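You operate a simulated robot arm through the tools that you are given. There is no shell and no other tool. Be economical: measure what you need, move in short steps, check, and stop when the job is done.

The job below is to be done with a simulated robot arm. You get a single attempt, and the scene is never put back.

## Task
Put the washer back to a plain 20 mixed wash, but don't start it.
Fine: child lock off, extra rinse off, no delay; leave the machine on.

It is judged by the outcome, as a careful person would: the job done as asked, and still so three seconds after it is handed in. It fails if anything else is knocked over, pushed out of place, dropped, spilled or broken.

## Robot
A 6-joint arm with a two-finger parallel gripper, fixed in place. Base frame: the origin is at the foot of the arm, x ahead of it, y to its left, z up. Units: mm, degrees, N and s.
With the tool pointing down near the work surface it reaches from about 260 to 680 mm from the base axis. Its first joint turns from -66.0 to 66.0 degrees. Payload 2.9 kg.
Tool frame: the origin (TCP) lies between the finger pads and is the grasp point; the fingertips stand 30 mm ahead of it; z points along the fingers, y is the line along which they close. The gripper opens to 110 mm. The fingers are 20 mm wide and 10 mm thick; the gripper's body (48 by 112 mm) begins 55 mm behind the TCP.
Orientation is that of the tool frame in the base frame, as a unit quaternion [x, y, z, w]. With the fingers straight down and closing along the base's y, the tool's x points along the base's -x, its y along +y and its z along -z.

## Interface
- The arm moves only by the tool apply_moves. Its argument "moves" is a list of rows, each an object of numbers (a shift or turn left out is 0, a gripper value left out holds the last): "dx", "dy", "dz": the shift along the tool's x, y, z in mm; "ax", "ay", "az": the turn, a rotation vector about the tool's x, y, z in degrees; "gripper": the opening, from 0 (shut) to 1 (fully open). In form: [{"dx": .., "dy": .., "dz": .., "ax": .., "ay": .., "az": .., "gripper": ..}, ...]. A call has 1 to 10 rows; each row shifts and turns the commanded pose from where the row before left it, along the tool's axes as they then stand. Each row takes 0.2 s and may step no farther than 50 mm and 8.6 degrees from the row before; otherwise, or with a gripper value out of range, the whole call is refused. A pose out of reach is approached as far as the arm can. The call stops where the force on the tool passes 40 N (or 10 N more than at its start, if that is more) or the arm is blocked; 0.2 s more then pass. Each finger travels about 108 mm/s and halts on what it meets, pressing with about 38 N; the grip force reading is that of the motor and also rises with nothing between the fingers. The clock runs only during rows and for 0.2 s after the last one: add rows that do not move to give the fingers time. It gives the time, the measured TCP pose, the force on the tool (base axes), the opening and the grip force at its end, in the units of the frame above (readings bear some noise).
- Cameras (640 x 400 px; columns grow to the right, rows downward): "scene" is fixed at [95.2, 452.4, 1386.7]; the picture's right is [-0.53, -0.85, 0.00], its down [-0.46, 0.29, -0.84] and it looks along [0.71, -0.45, -0.55] (base axes); focal length 329 px, centre (320, 200). "wrist" rides on the gripper at [72, 17, -103] in the tool frame; the picture's right is [-0.23, 0.97, 0.00], its down [-0.76, -0.18, -0.62] and it looks along [-0.61, -0.14, 0.78] (tool axes); focal length 222 px, centre (320, 200). There is no depth. A picture from a camera that has moved, and an enlarged one, comes with that camera's place and axes in the base frame and with its lens.
- capture(camera): a new picture of that camera. The clock stands still meanwhile.
- inspect(camera, box): a new picture of the part [left, top, right, bottom] of that camera's present view, enlarged. The clock stands still meanwhile.
- job_done(): hands the job in; it is judged then, once.

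Work in short steps. Places have to be worked out from the pictures, the camera data and where the tool is seen: move nearer, look again, correct. Check each grasp and each placing, and mend what went wrong. You have 120 turns and 76 pictures in all, those below and enlarged ones among them. Open the gripper and draw the arm clear of the work before you hand the job in, unless the task says otherwise; then end with one line.

The tools are called by a JSON object that holds its "method" and its "body". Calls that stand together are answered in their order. apply_moves: Moves the arm, as the interface text tells. Its arguments: {"type":"object","properties":{"moves":{"type":"array"}},"required":["moves"]} The other tools are called the same way: capture (camera) takes a picture; inspect (camera, box) takes an enlarged picture of a part of a camera's view; job_done () hands the job in.

At the start:

```text
t: 0.0
ee_pos: [367.4, -244.1, 1163.8]
orientation: [0.0, 1.0, 0.0, 0.001]
force: [0.7, 0.1, -0.6]
gripper_width: 110.3
grasp_force: 0.0
```

scene: 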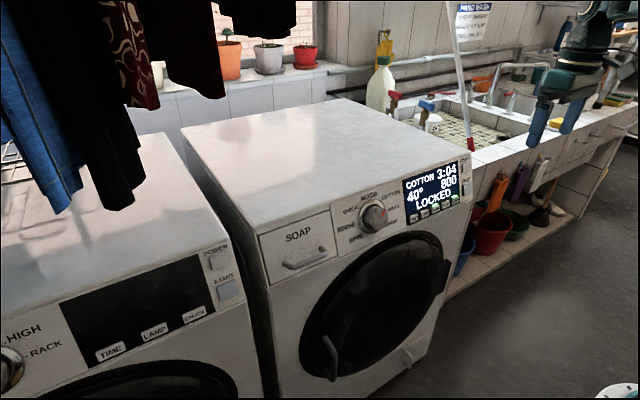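
wrist: 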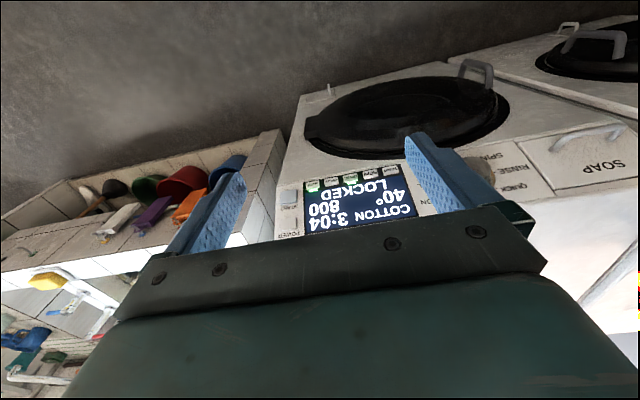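

Start by looking closely at the panel in both cameras.

{"method": "inspect", "body": {"camera": "scene", "box": [320, 150, 480, 250]}}

{"method": "inspect", "body": {"camera": "wrist", "box": [260, 140, 580, 260]}}

```text
4.00 times, centred on (400, 200) of scene
camera zoom: at [95.2, 452.4, 1386.7], right [-0.53, -0.85, 0.0], down [-0.46, 0.29, -0.84], along [0.71, -0.45, -0.55], focal length 1316 px, centre (0, 200)
```

zoom: 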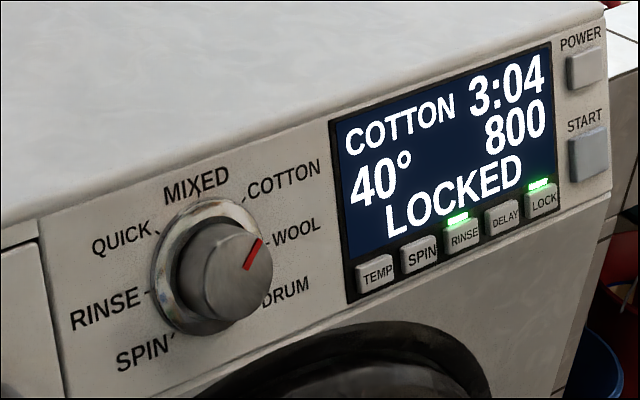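

```text
2.00 times, centred on (420, 200) of wrist
camera zoom: at [295.7, -227.1, 1266.9], right [0.23, 0.97, 0.0], down [0.76, -0.18, 0.62], along [0.61, -0.14, -0.78], focal length 444 px, centre (120, 200)
```

zoom: 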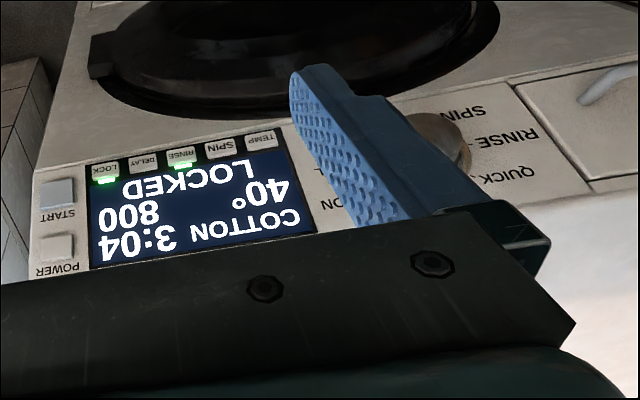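

The front panel works out at x≈560–600 and leans back about 17°. LOCK is near (561,-305,867), TEMP near (560,-139,868), and the knob near y≈5. I'll tilt the tool forward in place to face the panel.

{"method": "apply_moves", "body": {"moves": [{"ay": -8.1}, {"ay": -8.1}, {"ay": -8.1}, {"ay": -8.1}, {"ay": -8.1}, {"ay": -8.1}, {"ay": -8.1}, {"ay": -8.1}, {"ay": -8.2}, {"gripper": 0}]}}

```text
t: 2.2
ee_pos: [370.7, -242.3, 1163.6]
orientation: [0.0, 0.803, 0.0, 0.596]
force: [0.2, 0.2, 0.6]
gripper_width: 26.5
grasp_force: 0.0
out of reach, approached as far as the arm can: row 9
```

The tilt is done and the tool is about 17° below horizontal. Now I'll lower toward the panel height while keeping clear of it.

{"method": "apply_moves", "body": {"moves": [{"dx": 40, "gripper": 0}, {"dx": 40}, {"dx": 40}, {"dx": 40, "dz": 10}, {"dx": 14, "dz": 30}, {"dz": 30}, {}]}}

{"method": "capture", "body": {"camera": "wrist"}}

{"method": "capture", "body": {"camera": "scene"}}

```text
t: 3.8
ee_pos: [421.3, -225.5, 979.7]
orientation: [0.0, 0.804, 0.0, 0.595]
force: [0.4, -0.2, 0.5]
gripper_width: 0.1
grasp_force: 37.8
out of reach, approached as far as the arm can: row 1, 2, 3, 4
```

```text
71 pictures are left
camera wrist: at [301.9, -209.2, 940.2], right [0.07, 0.97, 0.22], down [-0.37, -0.18, 0.91], along [0.93, -0.14, 0.35], focal length 222 px, centre (320, 200)
```

wrist: 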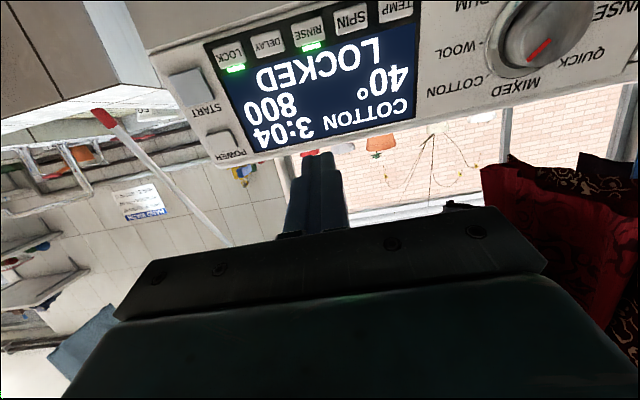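

```text
70 pictures are left
```

scene: 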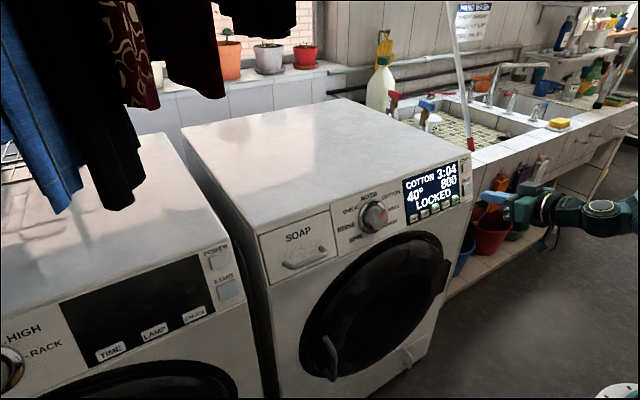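

Closer rays confirm LOCK≈(561,-305,864) and RINSE≈(561,-221,865), with TEMP near y -138. The measured pose was lagging the command, so I'll let it settle and read it again.

{"method": "apply_moves", "body": {"moves": [{}, {}]}}

```text
t: 4.4
ee_pos: [420.6, -225.1, 979.9]
orientation: [0.0, 0.804, 0.0, 0.595]
force: [-0.5, -0.8, -1.2]
gripper_width: 0.1
grasp_force: 37.9
```

Settled. Move to about 50 mm in front of LOCK.

{"method": "apply_moves", "body": {"moves": [{"dx": 20, "dy": -20, "dz": 20}, {"dx": 20, "dy": -20, "dz": 20}, {"dx": 20, "dy": -20, "dz": 20}, {"dx": 10, "dy": -20, "dz": 27}, {}]}}

{"method": "capture", "body": {"camera": "wrist"}}

{"method": "inspect", "body": {"camera": "scene", "box": [340, 130, 540, 255]}}

```text
t: 5.6
ee_pos: [486.3, -306.6, 884.9]
orientation: [-0.001, 0.805, 0.001, 0.594]
force: [0.2, -0.5, 0.3]
gripper_width: 0.0
grasp_force: 37.6
```

```text
69 pictures are left
camera wrist: at [365.8, -289.2, 845.5], right [0.07, 0.97, 0.22], down [-0.37, -0.18, 0.91], along [0.93, -0.14, 0.35], focal length 222 px, centre (320, 200)
```

wrist: 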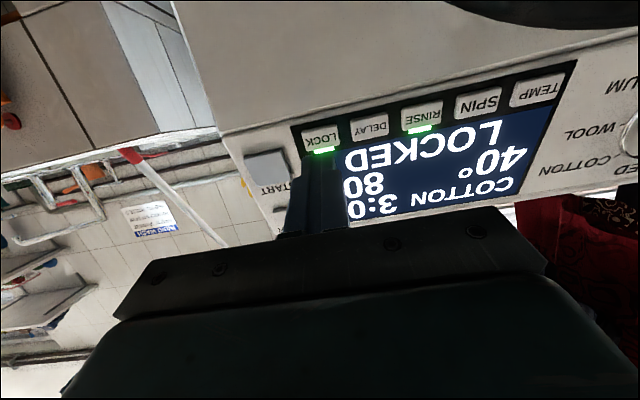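

```text
3.20 times, centred on (440, 192) of scene
camera zoom: at [95.2, 452.4, 1386.7], right [-0.53, -0.85, 0.0], down [-0.46, 0.29, -0.84], along [0.71, -0.45, -0.55], focal length 1052 px, centre (-64, 224)
```

zoom: 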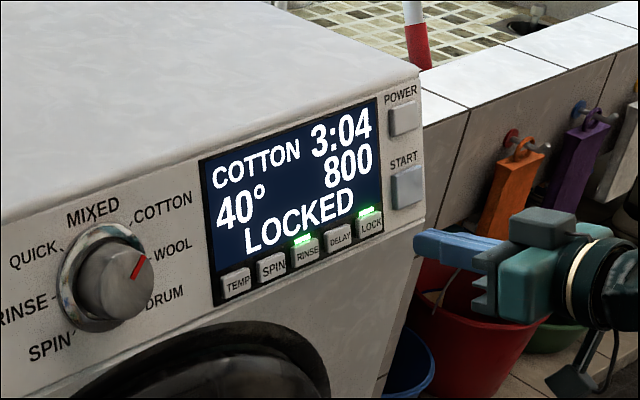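

The finger is lined up with LOCK, with about 45 mm left to go. I'll close in, then push in small steps while watching the force.

{"method": "apply_moves", "body": {"moves": [{"dz": 20}, {"dz": 18}, {"dz": 3}, {"dz": 3}, {"dz": 2}]}}

{"method": "capture", "body": {"camera": "wrist"}}

```text
t: 6.8
ee_pos: [530.8, -304.0, 870.3]
orientation: [0.0, 0.804, 0.0, 0.595]
force: [0.4, 0.6, 0.7]
gripper_width: 0.0
grasp_force: 37.9
```

```text
67 pictures are left
camera wrist: at [411.8, -287.9, 832.2], right [0.07, 0.97, 0.22], down [-0.37, -0.18, 0.91], along [0.93, -0.14, 0.35], focal length 222 px, centre (320, 200)
```

wrist: 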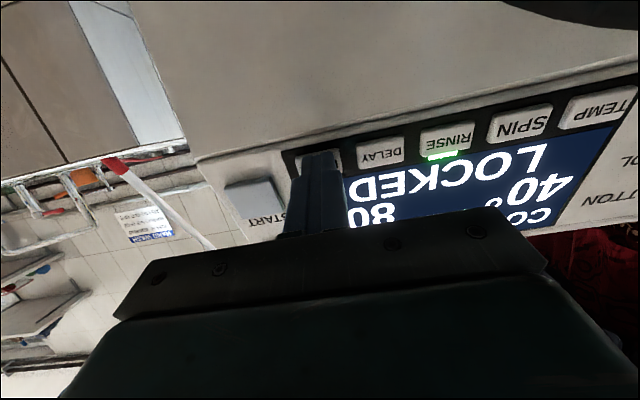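

The tip is right over LOCK with no contact yet. I'll continue in 1.5 mm steps.

{"method": "apply_moves", "body": {"moves": [{"dz": 1.5}, {"dz": 1.5}, {"dz": 1.5}]}}

```text
t: 7.6
ee_pos: [535.1, -304.1, 869.7]
orientation: [0.001, 0.803, -0.001, 0.595]
force: [-7.1, 0.2, 3.5]
gripper_width: 0.0
grasp_force: 37.5
```

Contact, at about 8 N. I'll push slightly further and hold.

{"method": "apply_moves", "body": {"moves": [{"dz": 1}, {"dz": 1}, {}, {}]}}

{"method": "inspect", "body": {"camera": "scene", "box": [340, 130, 540, 255]}}

```text
t: 8.6
ee_pos: [536.8, -303.5, 870.2]
orientation: [0.001, 0.804, 0.0, 0.594]
force: [-23.3, 3.1, 2.8]
gripper_width: 0.0
grasp_force: 37.2
```

```text
3.20 times, centred on (440, 192) of scene
camera zoom: at [94.6, 452.5, 1386.7], right [-0.53, -0.85, 0.0], down [-0.46, 0.29, -0.84], along [0.71, -0.45, -0.55], focal length 1052 px, centre (-64, 224)
```

zoom: 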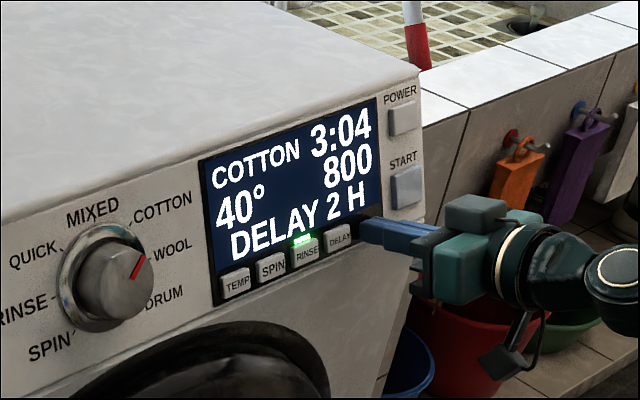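

It unlocked, and the display now shows a hidden "DELAY 2 H". I'll release LOCK straight back.

{"method": "apply_moves", "body": {"moves": [{"dz": -10}, {"dz": -15}, {}]}}

{"method": "inspect", "body": {"camera": "scene", "box": [340, 130, 540, 255]}}

```text
t: 9.4
ee_pos: [513.6, -304.5, 879.1]
orientation: [0.0, 0.803, 0.0, 0.595]
force: [0.1, 1.1, -0.8]
gripper_width: 0.0
grasp_force: 38.0
```

```text
3.20 times, centred on (440, 192) of scene
camera zoom: at [95.2, 452.4, 1386.7], right [-0.53, -0.85, 0.0], down [-0.46, 0.29, -0.84], along [0.71, -0.45, -0.55], focal length 1052 px, centre (-64, 224)
```

zoom: 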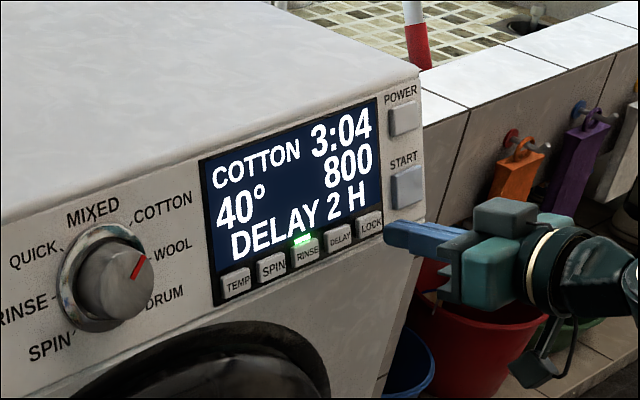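

LOCK is off and its press is confirmed. Next is the program knob, so I'll back away, slide across in front of it, and open the gripper.

{"method": "apply_moves", "body": {"moves": [{"dz": -40}, {"dz": -40, "dx": -10}, {"dy": 38, "dx": -10, "dz": -15}, {"dy": 38, "dx": -10}, {"dy": 38, "dx": -10}, {"dy": 38, "dx": -10}, {"dy": 38, "dx": -10}, {"dy": 38}, {"dy": 38, "gripper": 1}, {"dy": 38}]}}

{"method": "apply_moves", "body": {"moves": [{}, {}]}}

{"method": "capture", "body": {"camera": "wrist"}}

{"method": "inspect", "body": {"camera": "scene", "box": [320, 150, 480, 250]}}

```text
t: 11.6
ee_pos: [450.6, -6.7, 960.6]
orientation: [-0.001, 0.806, 0.002, 0.592]
force: [0.0, -0.7, -0.4]
gripper_width: 109.9
grasp_force: 0.1
out of reach, approached as far as the arm can: row 9, 10
```

```text
t: 12.2
ee_pos: [449.2, -6.5, 962.0]
orientation: [-0.002, 0.806, 0.003, 0.592]
force: [0.2, -0.4, -0.3]
gripper_width: 109.9
grasp_force: 0.0
```

```text
64 pictures are left
camera wrist: at [331.0, 9.3, 923.0], right [0.06, 0.97, 0.22], down [-0.37, -0.18, 0.91], along [0.93, -0.14, 0.34], focal length 222 px, centre (320, 200)
```

wrist: 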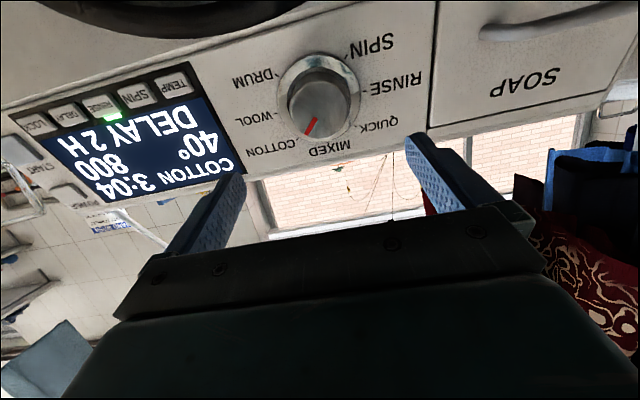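

```text
4.00 times, centred on (400, 200) of scene
camera zoom: at [95.2, 452.4, 1386.7], right [-0.53, -0.85, 0.0], down [-0.46, 0.29, -0.84], along [0.71, -0.45, -0.55], focal length 1316 px, centre (0, 200)
```

zoom: 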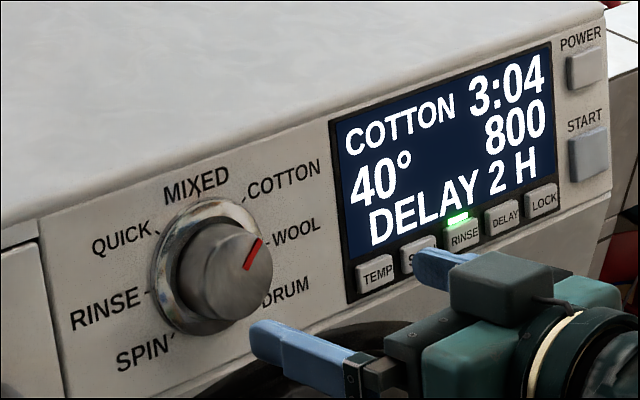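

{"method": "inspect", "body": {"camera": "wrist", "box": [220, 30, 440, 168]}}

```text
2.90 times, centred on (330, 99) of wrist
camera zoom: at [331.0, 9.3, 923.0], right [0.06, 0.97, 0.22], down [-0.37, -0.18, 0.91], along [0.93, -0.14, 0.34], focal length 644 px, centre (291, 493)
```

zoom: 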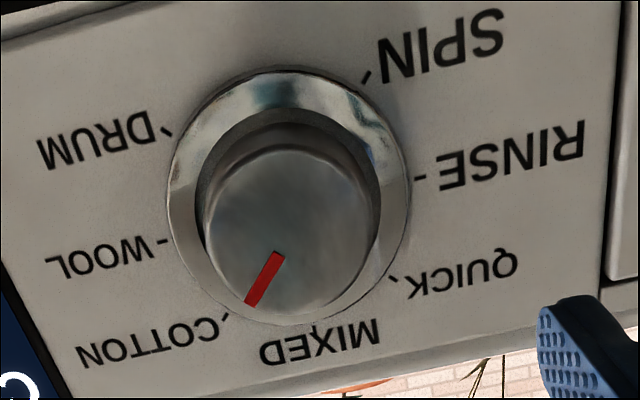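

Knob face centre is ≈(558,-5,918), about 60 mm in diameter, with its pointer at COTTON. MIXED is one detent (~42°) counter-clockwise. I'll approach along the knob axis with the gripper open.

{"method": "apply_moves", "body": {"moves": [{"dx": 6, "dy": 1, "dz": 30}, {"dx": 6, "dz": 33}, {}, {}]}}

{"method": "capture", "body": {"camera": "wrist"}}

{"method": "inspect", "body": {"camera": "scene", "box": [320, 150, 480, 250]}}

```text
t: 13.2
ee_pos: [494.9, -0.2, 927.4]
orientation: [-0.001, 0.804, 0.001, 0.595]
force: [-0.6, 0.3, 0.0]
gripper_width: 110.1
grasp_force: 0.1
out of reach, approached as far as the arm can: row 1
```

```text
61 pictures are left
camera wrist: at [376.2, 16.1, 889.2], right [0.07, 0.97, 0.22], down [-0.37, -0.18, 0.91], along [0.93, -0.14, 0.35], focal length 222 px, centre (320, 200)
```

wrist: 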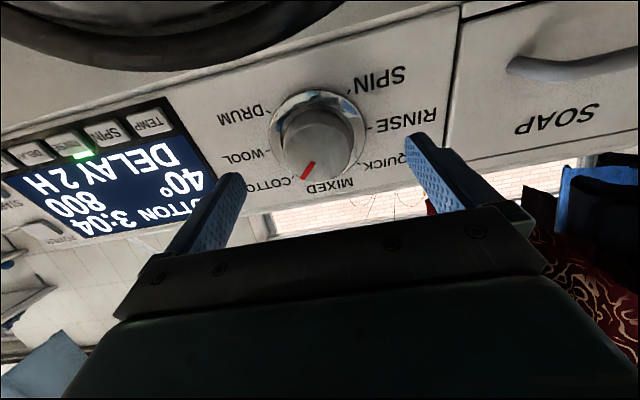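

```text
4.00 times, centred on (400, 200) of scene
camera zoom: at [95.2, 452.4, 1386.7], right [-0.53, -0.85, 0.0], down [-0.46, 0.29, -0.84], along [0.71, -0.45, -0.55], focal length 1316 px, centre (0, 200)
```

zoom: 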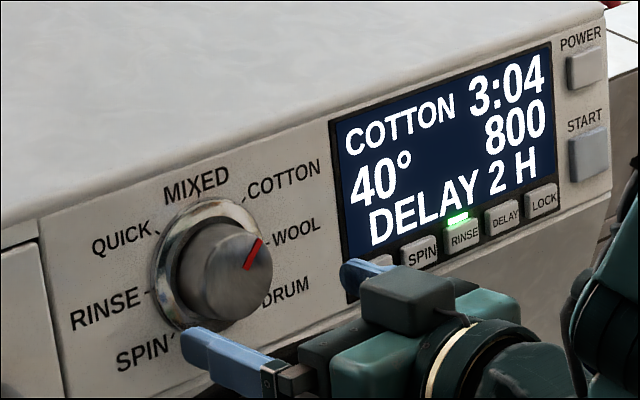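

The refined knob face centre is ≈(563,-5,914). I'll correct the line and go in until the fingers straddle the knob.

{"method": "apply_moves", "body": {"moves": [{"dx": -6.5, "dy": -5}, {"dz": 20}, {"dz": 15}, {"dz": 8}, {}]}}

{"method": "capture", "body": {"camera": "wrist"}}

{"method": "inspect", "body": {"camera": "scene", "box": [320, 150, 480, 250]}}

```text
t: 14.4
ee_pos: [538.4, -6.3, 918.6]
orientation: [0.0, 0.804, 0.0, 0.595]
force: [-0.1, 0.3, 0.1]
gripper_width: 110.1
grasp_force: 0.1
```

```text
59 pictures are left
camera wrist: at [419.0, 10.7, 880.0], right [0.07, 0.97, 0.22], down [-0.37, -0.18, 0.91], along [0.93, -0.14, 0.35], focal length 222 px, centre (320, 200)
```

wrist: 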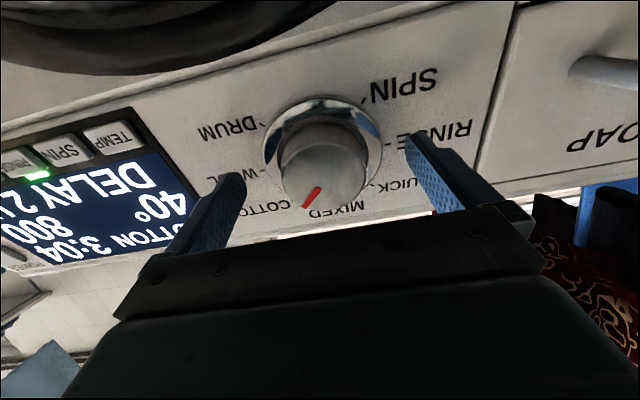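

```text
4.00 times, centred on (400, 200) of scene
camera zoom: at [95.2, 452.4, 1386.7], right [-0.53, -0.85, 0.0], down [-0.46, 0.29, -0.84], along [0.71, -0.45, -0.55], focal length 1316 px, centre (0, 200)
```

zoom: 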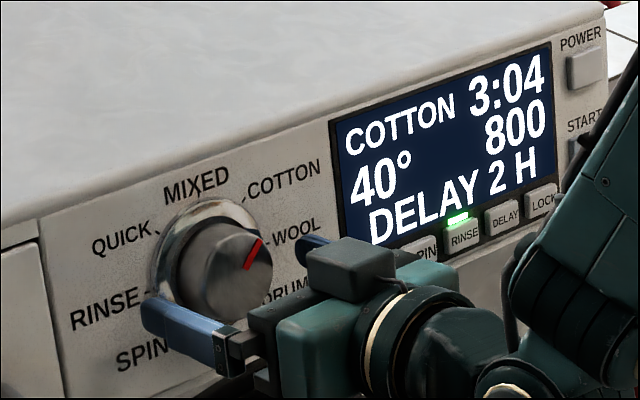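

Aligned with the axis to within about 2 mm. I'll advance 10 mm and close on the knob.

{"method": "apply_moves", "body": {"moves": [{"dz": 5, "dx": -1}, {"dz": 5}, {"gripper": 0.7}, {"gripper": 0.4}, {"gripper": 0.4}, {"gripper": 0.4}]}}

{"method": "capture", "body": {"camera": "wrist"}}

```text
t: 15.8
ee_pos: [547.7, -5.9, 917.3]
orientation: [-0.001, 0.804, 0.001, 0.595]
force: [2.1, 13.6, -2.0]
gripper_width: 57.5
grasp_force: 44.4
```

```text
57 pictures are left
camera wrist: at [429.2, 11.5, 878.0], right [0.06, 0.97, 0.22], down [-0.37, -0.18, 0.91], along [0.93, -0.14, 0.35], focal length 222 px, centre (320, 200)
```

wrist: 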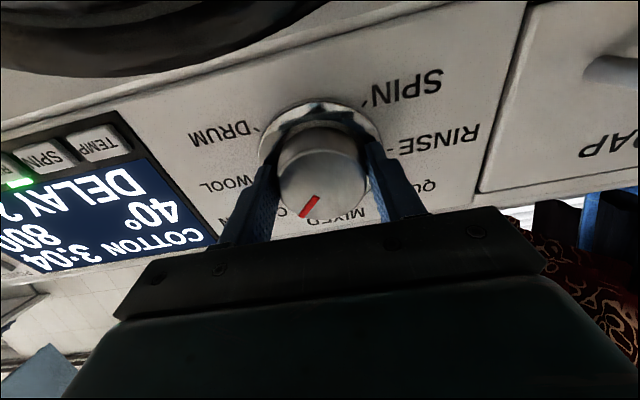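

The knob is gripped at 57.5 mm. I'll turn it counter-clockwise (negative about tool z) by about 42°.

{"method": "apply_moves", "body": {"moves": [{"dy": 1}, {"az": -7}, {"az": -7}, {"az": -7}, {"az": -7}, {"az": -7}, {"az": -7}, {}]}}

{"method": "capture", "body": {"camera": "wrist"}}

{"method": "inspect", "body": {"camera": "scene", "box": [320, 150, 480, 250]}}

```text
t: 17.6
ee_pos: [548.5, -7.6, 919.0]
orientation: [-0.289, 0.75, -0.213, 0.555]
force: [-17.8, -5.7, 3.1]
gripper_width: 57.4
grasp_force: 45.4
```

```text
56 pictures are left
camera wrist: at [431.6, -43.0, 885.9], right [-0.14, 0.87, -0.46], down [-0.4, 0.38, 0.84], along [0.91, 0.3, 0.29], focal length 222 px, centre (320, 200)
```

wrist: 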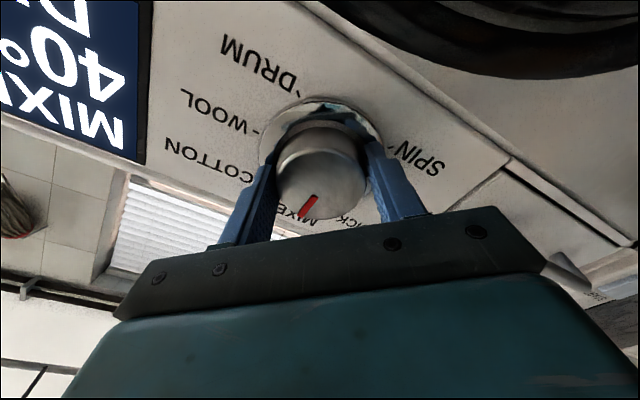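

```text
4.00 times, centred on (400, 200) of scene
camera zoom: at [94.7, 452.2, 1386.8], right [-0.53, -0.85, 0.0], down [-0.46, 0.29, -0.84], along [0.71, -0.45, -0.55], focal length 1316 px, centre (0, 200)
```

zoom: 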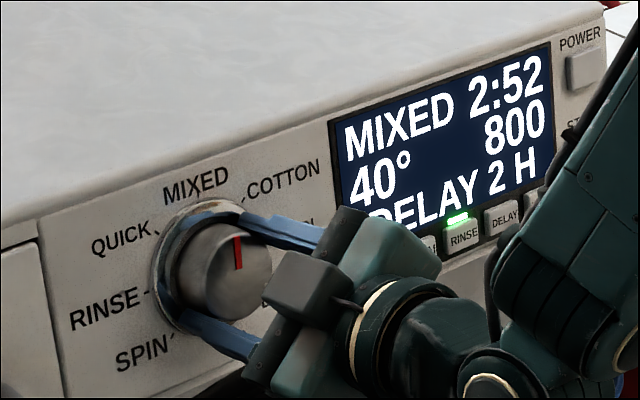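

The display now reads MIXED. I'll open, back out, and undo the tool rotation.

{"method": "apply_moves", "body": {"moves": [{"gripper": 0.8}, {"gripper": 1.0}, {"dz": -25}, {"dz": -30}, {"az": 8.4}, {"az": 8.4}, {"az": 8.4}, {"az": 8.4}, {"az": 8.4, "gripper": 0}, {}]}}

{"method": "inspect", "body": {"camera": "scene", "box": [320, 150, 480, 250]}}

```text
t: 19.8
ee_pos: [497.5, -5.7, 934.3]
orientation: [0.0, 0.804, 0.001, 0.594]
force: [0.3, 0.0, 0.0]
gripper_width: 0.0
grasp_force: 17.3
```

```text
4.00 times, centred on (400, 200) of scene
camera zoom: at [95.2, 452.4, 1386.7], right [-0.53, -0.85, 0.0], down [-0.46, 0.29, -0.84], along [0.71, -0.45, -0.55], focal length 1316 px, centre (0, 200)
```

zoom: 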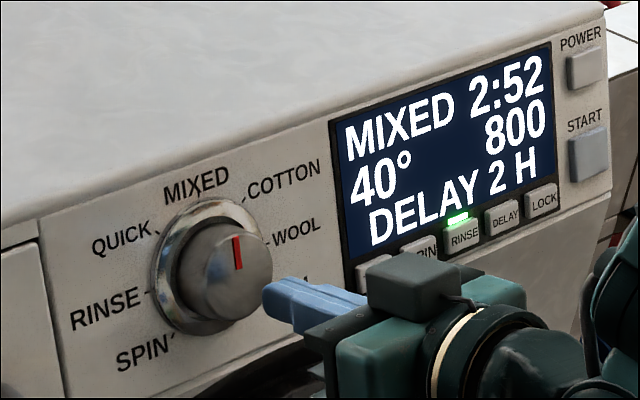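

Program set. Next is TEMP, around (563,-138,862) with contact expected near TCP x≈534. I'll move to 20 mm off it.

{"method": "apply_moves", "body": {"moves": [{"dy": -44, "dx": 15}, {"dy": -44, "dx": 15}, {"dy": -44, "dx": 20, "dz": 10}, {"dz": 20}, {}, {}]}}

{"method": "capture", "body": {"camera": "wrist"}}

```text
t: 21.2
ee_pos: [509.5, -138.2, 875.5]
orientation: [0.0, 0.804, 0.0, 0.595]
force: [-0.1, -1.0, 0.0]
gripper_width: 0.0
grasp_force: 37.6
```

```text
53 pictures are left
camera wrist: at [390.5, -122.0, 836.7], right [0.07, 0.97, 0.22], down [-0.37, -0.18, 0.91], along [0.93, -0.14, 0.35], focal length 222 px, centre (320, 200)
```

wrist: 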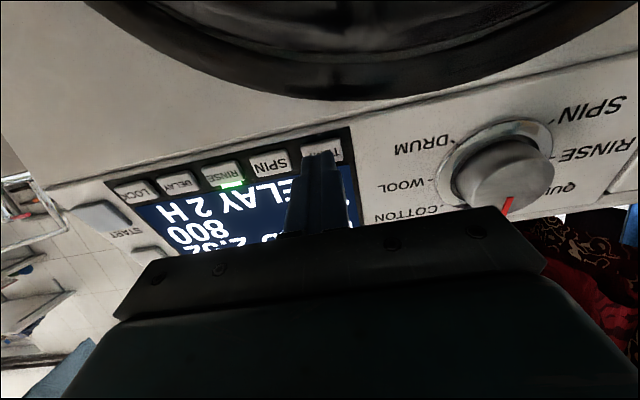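

The finger is over TEMP. I'll push in to just past the depth where LOCK actuated.

{"method": "apply_moves", "body": {"moves": [{"dz": 14, "dx": -1.5, "dy": 1}, {"dz": 7}, {"dz": 3}, {"dz": 1.5}, {"dz": 1.5}]}}

{"method": "inspect", "body": {"camera": "scene", "box": [320, 150, 480, 250]}}

```text
t: 22.4
ee_pos: [535.3, -138.7, 872.2]
orientation: [0.0, 0.804, 0.0, 0.595]
force: [-7.8, -3.6, 3.1]
gripper_width: 0.0
grasp_force: 37.8
```

```text
4.00 times, centred on (400, 200) of scene
camera zoom: at [95.0, 452.3, 1386.7], right [-0.53, -0.85, 0.0], down [-0.46, 0.29, -0.84], along [0.71, -0.45, -0.55], focal length 1316 px, centre (0, 200)
```

zoom: 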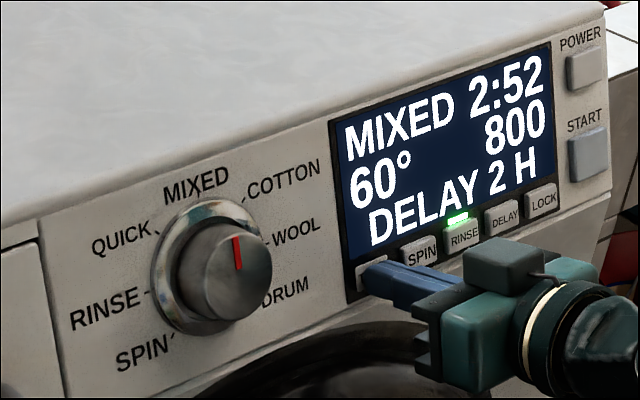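

40 changed to 60, so TEMP cycles. I'll release and press again.

{"method": "apply_moves", "body": {"moves": [{"dz": -10}, {}, {"dz": 7}, {"dz": 2}, {"dz": 1}, {}]}}

{"method": "inspect", "body": {"camera": "scene", "box": [320, 150, 480, 250]}}

```text
t: 23.8
ee_pos: [537.4, -136.0, 873.5]
orientation: [0.0, 0.804, 0.0, 0.595]
force: [-10.5, 1.9, 9.4]
gripper_width: 0.0
grasp_force: 37.8
```

```text
4.00 times, centred on (400, 200) of scene
camera zoom: at [94.8, 452.5, 1386.7], right [-0.53, -0.85, 0.0], down [-0.46, 0.29, -0.84], along [0.71, -0.45, -0.55], focal length 1316 px, centre (0, 200)
```

zoom: 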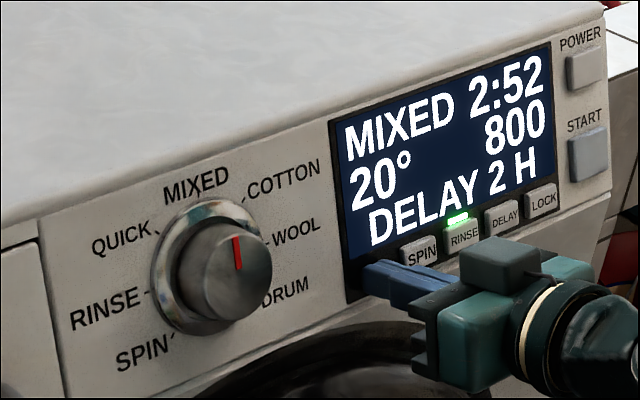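

Now 20°. I'll back off and move to RINSE at y≈-221.

{"method": "apply_moves", "body": {"moves": [{"dz": -12}, {"dz": -13}, {"dy": -42}, {"dy": -42.5}, {}, {}]}}

{"method": "capture", "body": {"camera": "wrist"}}

```text
t: 25.2
ee_pos: [513.4, -220.8, 880.3]
orientation: [-0.001, 0.804, 0.001, 0.595]
force: [-0.3, -0.8, -0.5]
gripper_width: 0.0
grasp_force: 37.5
```

```text
50 pictures are left
camera wrist: at [393.9, -204.4, 841.3], right [0.07, 0.97, 0.22], down [-0.37, -0.18, 0.91], along [0.93, -0.14, 0.35], focal length 222 px, centre (320, 200)
```

wrist: 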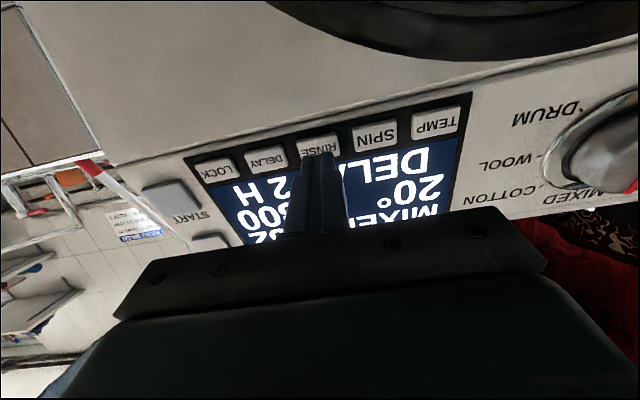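

Aligned on RINSE. Press it, 2 mm lower.

{"method": "apply_moves", "body": {"moves": [{"dz": 13, "dx": 2.5}, {"dz": 6}, {"dz": 2}, {"dz": 1.5}, {"dz": 1}, {}]}}

{"method": "inspect", "body": {"camera": "scene", "box": [320, 150, 480, 250]}}

```text
t: 26.6
ee_pos: [534.9, -221.6, 870.3]
orientation: [0.0, 0.804, 0.0, 0.595]
force: [-5.5, 1.4, 2.2]
gripper_width: 0.0
grasp_force: 37.8
```

```text
4.00 times, centred on (400, 200) of scene
camera zoom: at [95.0, 452.4, 1386.7], right [-0.53, -0.85, 0.0], down [-0.46, 0.29, -0.84], along [0.71, -0.45, -0.55], focal length 1316 px, centre (0, 200)
```

zoom: 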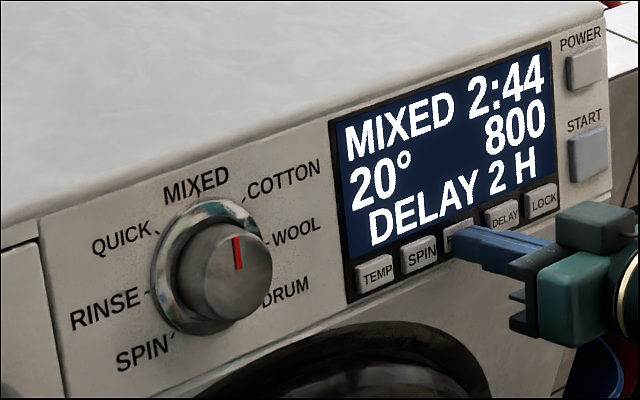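

The time dropped from 2:52 to 2:44 and the rinse LED looks out. I'll back off, move 42 mm to DELAY, and check.

{"method": "apply_moves", "body": {"moves": [{"dz": -12}, {"dz": -13}, {"dy": -41.5}, {}, {}]}}

{"method": "capture", "body": {"camera": "wrist"}}

{"method": "inspect", "body": {"camera": "scene", "box": [320, 150, 480, 250]}}

```text
t: 27.8
ee_pos: [510.3, -262.6, 874.4]
orientation: [0.0, 0.804, 0.0, 0.595]
force: [0.3, 0.5, -0.7]
gripper_width: 0.0
grasp_force: 38.4
```

```text
48 pictures are left
camera wrist: at [391.1, -246.0, 835.3], right [0.07, 0.97, 0.22], down [-0.37, -0.18, 0.91], along [0.93, -0.14, 0.35], focal length 222 px, centre (320, 200)
```

wrist: 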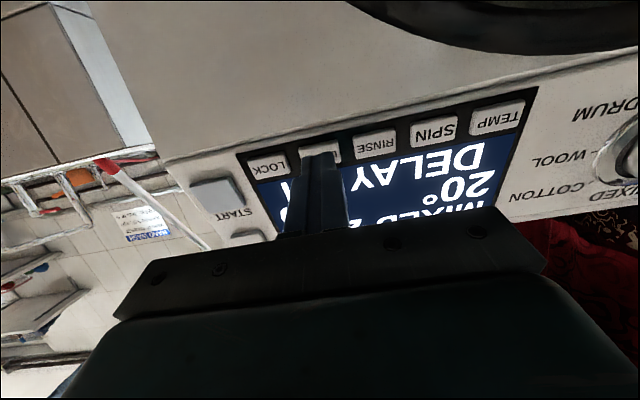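

```text
4.00 times, centred on (400, 200) of scene
camera zoom: at [95.2, 452.4, 1386.7], right [-0.53, -0.85, 0.0], down [-0.46, 0.29, -0.84], along [0.71, -0.45, -0.55], focal length 1316 px, centre (0, 200)
```

zoom: 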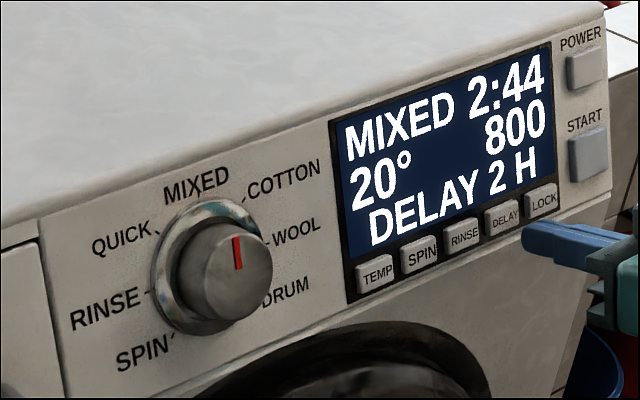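

The rinse LED is off and the finger is on DELAY. Press it.

{"method": "apply_moves", "body": {"moves": [{"dz": 15, "dx": -2.5}, {"dz": 7}, {"dz": 2}, {"dz": 1.5}, {"dz": 1.5}, {}]}}

{"method": "inspect", "body": {"camera": "scene", "box": [320, 150, 480, 250]}}

```text
t: 29.2
ee_pos: [537.3, -262.5, 871.2]
orientation: [0.0, 0.805, 0.001, 0.594]
force: [-18.6, 5.4, 0.1]
gripper_width: 0.0
grasp_force: 38.0
```

```text
4.00 times, centred on (400, 200) of scene
camera zoom: at [94.7, 452.5, 1386.7], right [-0.53, -0.85, 0.0], down [-0.46, 0.29, -0.84], along [0.71, -0.45, -0.55], focal length 1316 px, centre (0, 200)
```

zoom: 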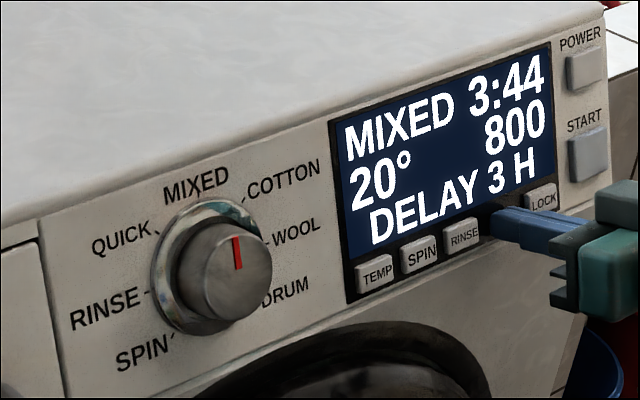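

The delay went up to 3 H, so it cycles. I'll press once more and see.

{"method": "apply_moves", "body": {"moves": [{"dz": -10}, {}, {"dz": 7}, {"dz": 2}, {"dz": 1}, {}]}}

{"method": "inspect", "body": {"camera": "scene", "box": [320, 150, 480, 250]}}

```text
t: 30.6
ee_pos: [536.8, -263.2, 872.1]
orientation: [0.0, 0.804, 0.0, 0.594]
force: [-11.6, -0.2, 3.7]
gripper_width: 0.0
grasp_force: 37.8
```

```text
4.00 times, centred on (400, 200) of scene
camera zoom: at [94.9, 452.4, 1386.7], right [-0.53, -0.85, 0.0], down [-0.46, 0.29, -0.84], along [0.71, -0.45, -0.55], focal length 1316 px, centre (0, 200)
```

zoom: 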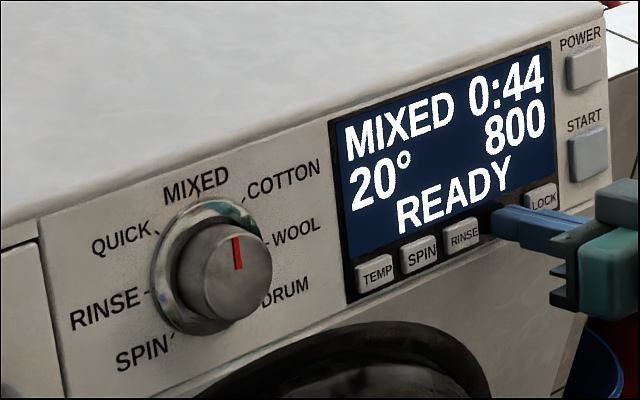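

The display reads MIXED, 20°, READY, with no delay. I'll retreat straight back, open the gripper once clear, and check.

{"method": "apply_moves", "body": {"moves": [{"dz": -15}, {"dz": -40}, {"dz": -40}, {"dz": -30, "gripper": 1}, {}, {}, {}]}}

{"method": "inspect", "body": {"camera": "scene", "box": [320, 150, 480, 250]}}

{"method": "capture", "body": {"camera": "scene"}}

```text
t: 32.2
ee_pos: [418.4, -261.0, 908.8]
orientation: [0.0, 0.804, 0.0, 0.595]
force: [0.3, 0.6, 0.7]
gripper_width: 109.9
grasp_force: 0.0
```

```text
4.00 times, centred on (400, 200) of scene
camera zoom: at [95.2, 452.4, 1386.7], right [-0.53, -0.85, 0.0], down [-0.46, 0.29, -0.84], along [0.71, -0.45, -0.55], focal length 1316 px, centre (0, 200)
```

zoom: 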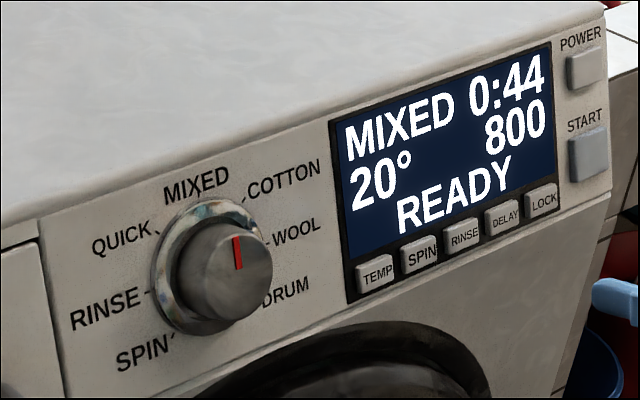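

```text
43 pictures are left
```

scene: 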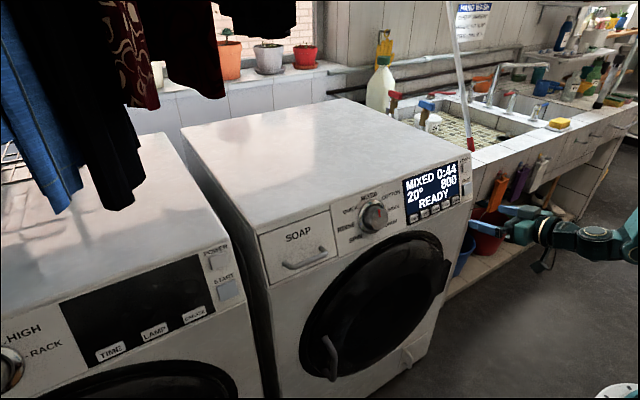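

All the settings are confirmed, nothing is disturbed, and the arm is clear, so I'm handing in.

{"method": "job_done", "body": {}}

```text
The job is handed in.
```

The washer is on and set to MIXED at 20°, with child lock, extra rinse and delay all off; it shows READY and has not been started (spin stays at 800).
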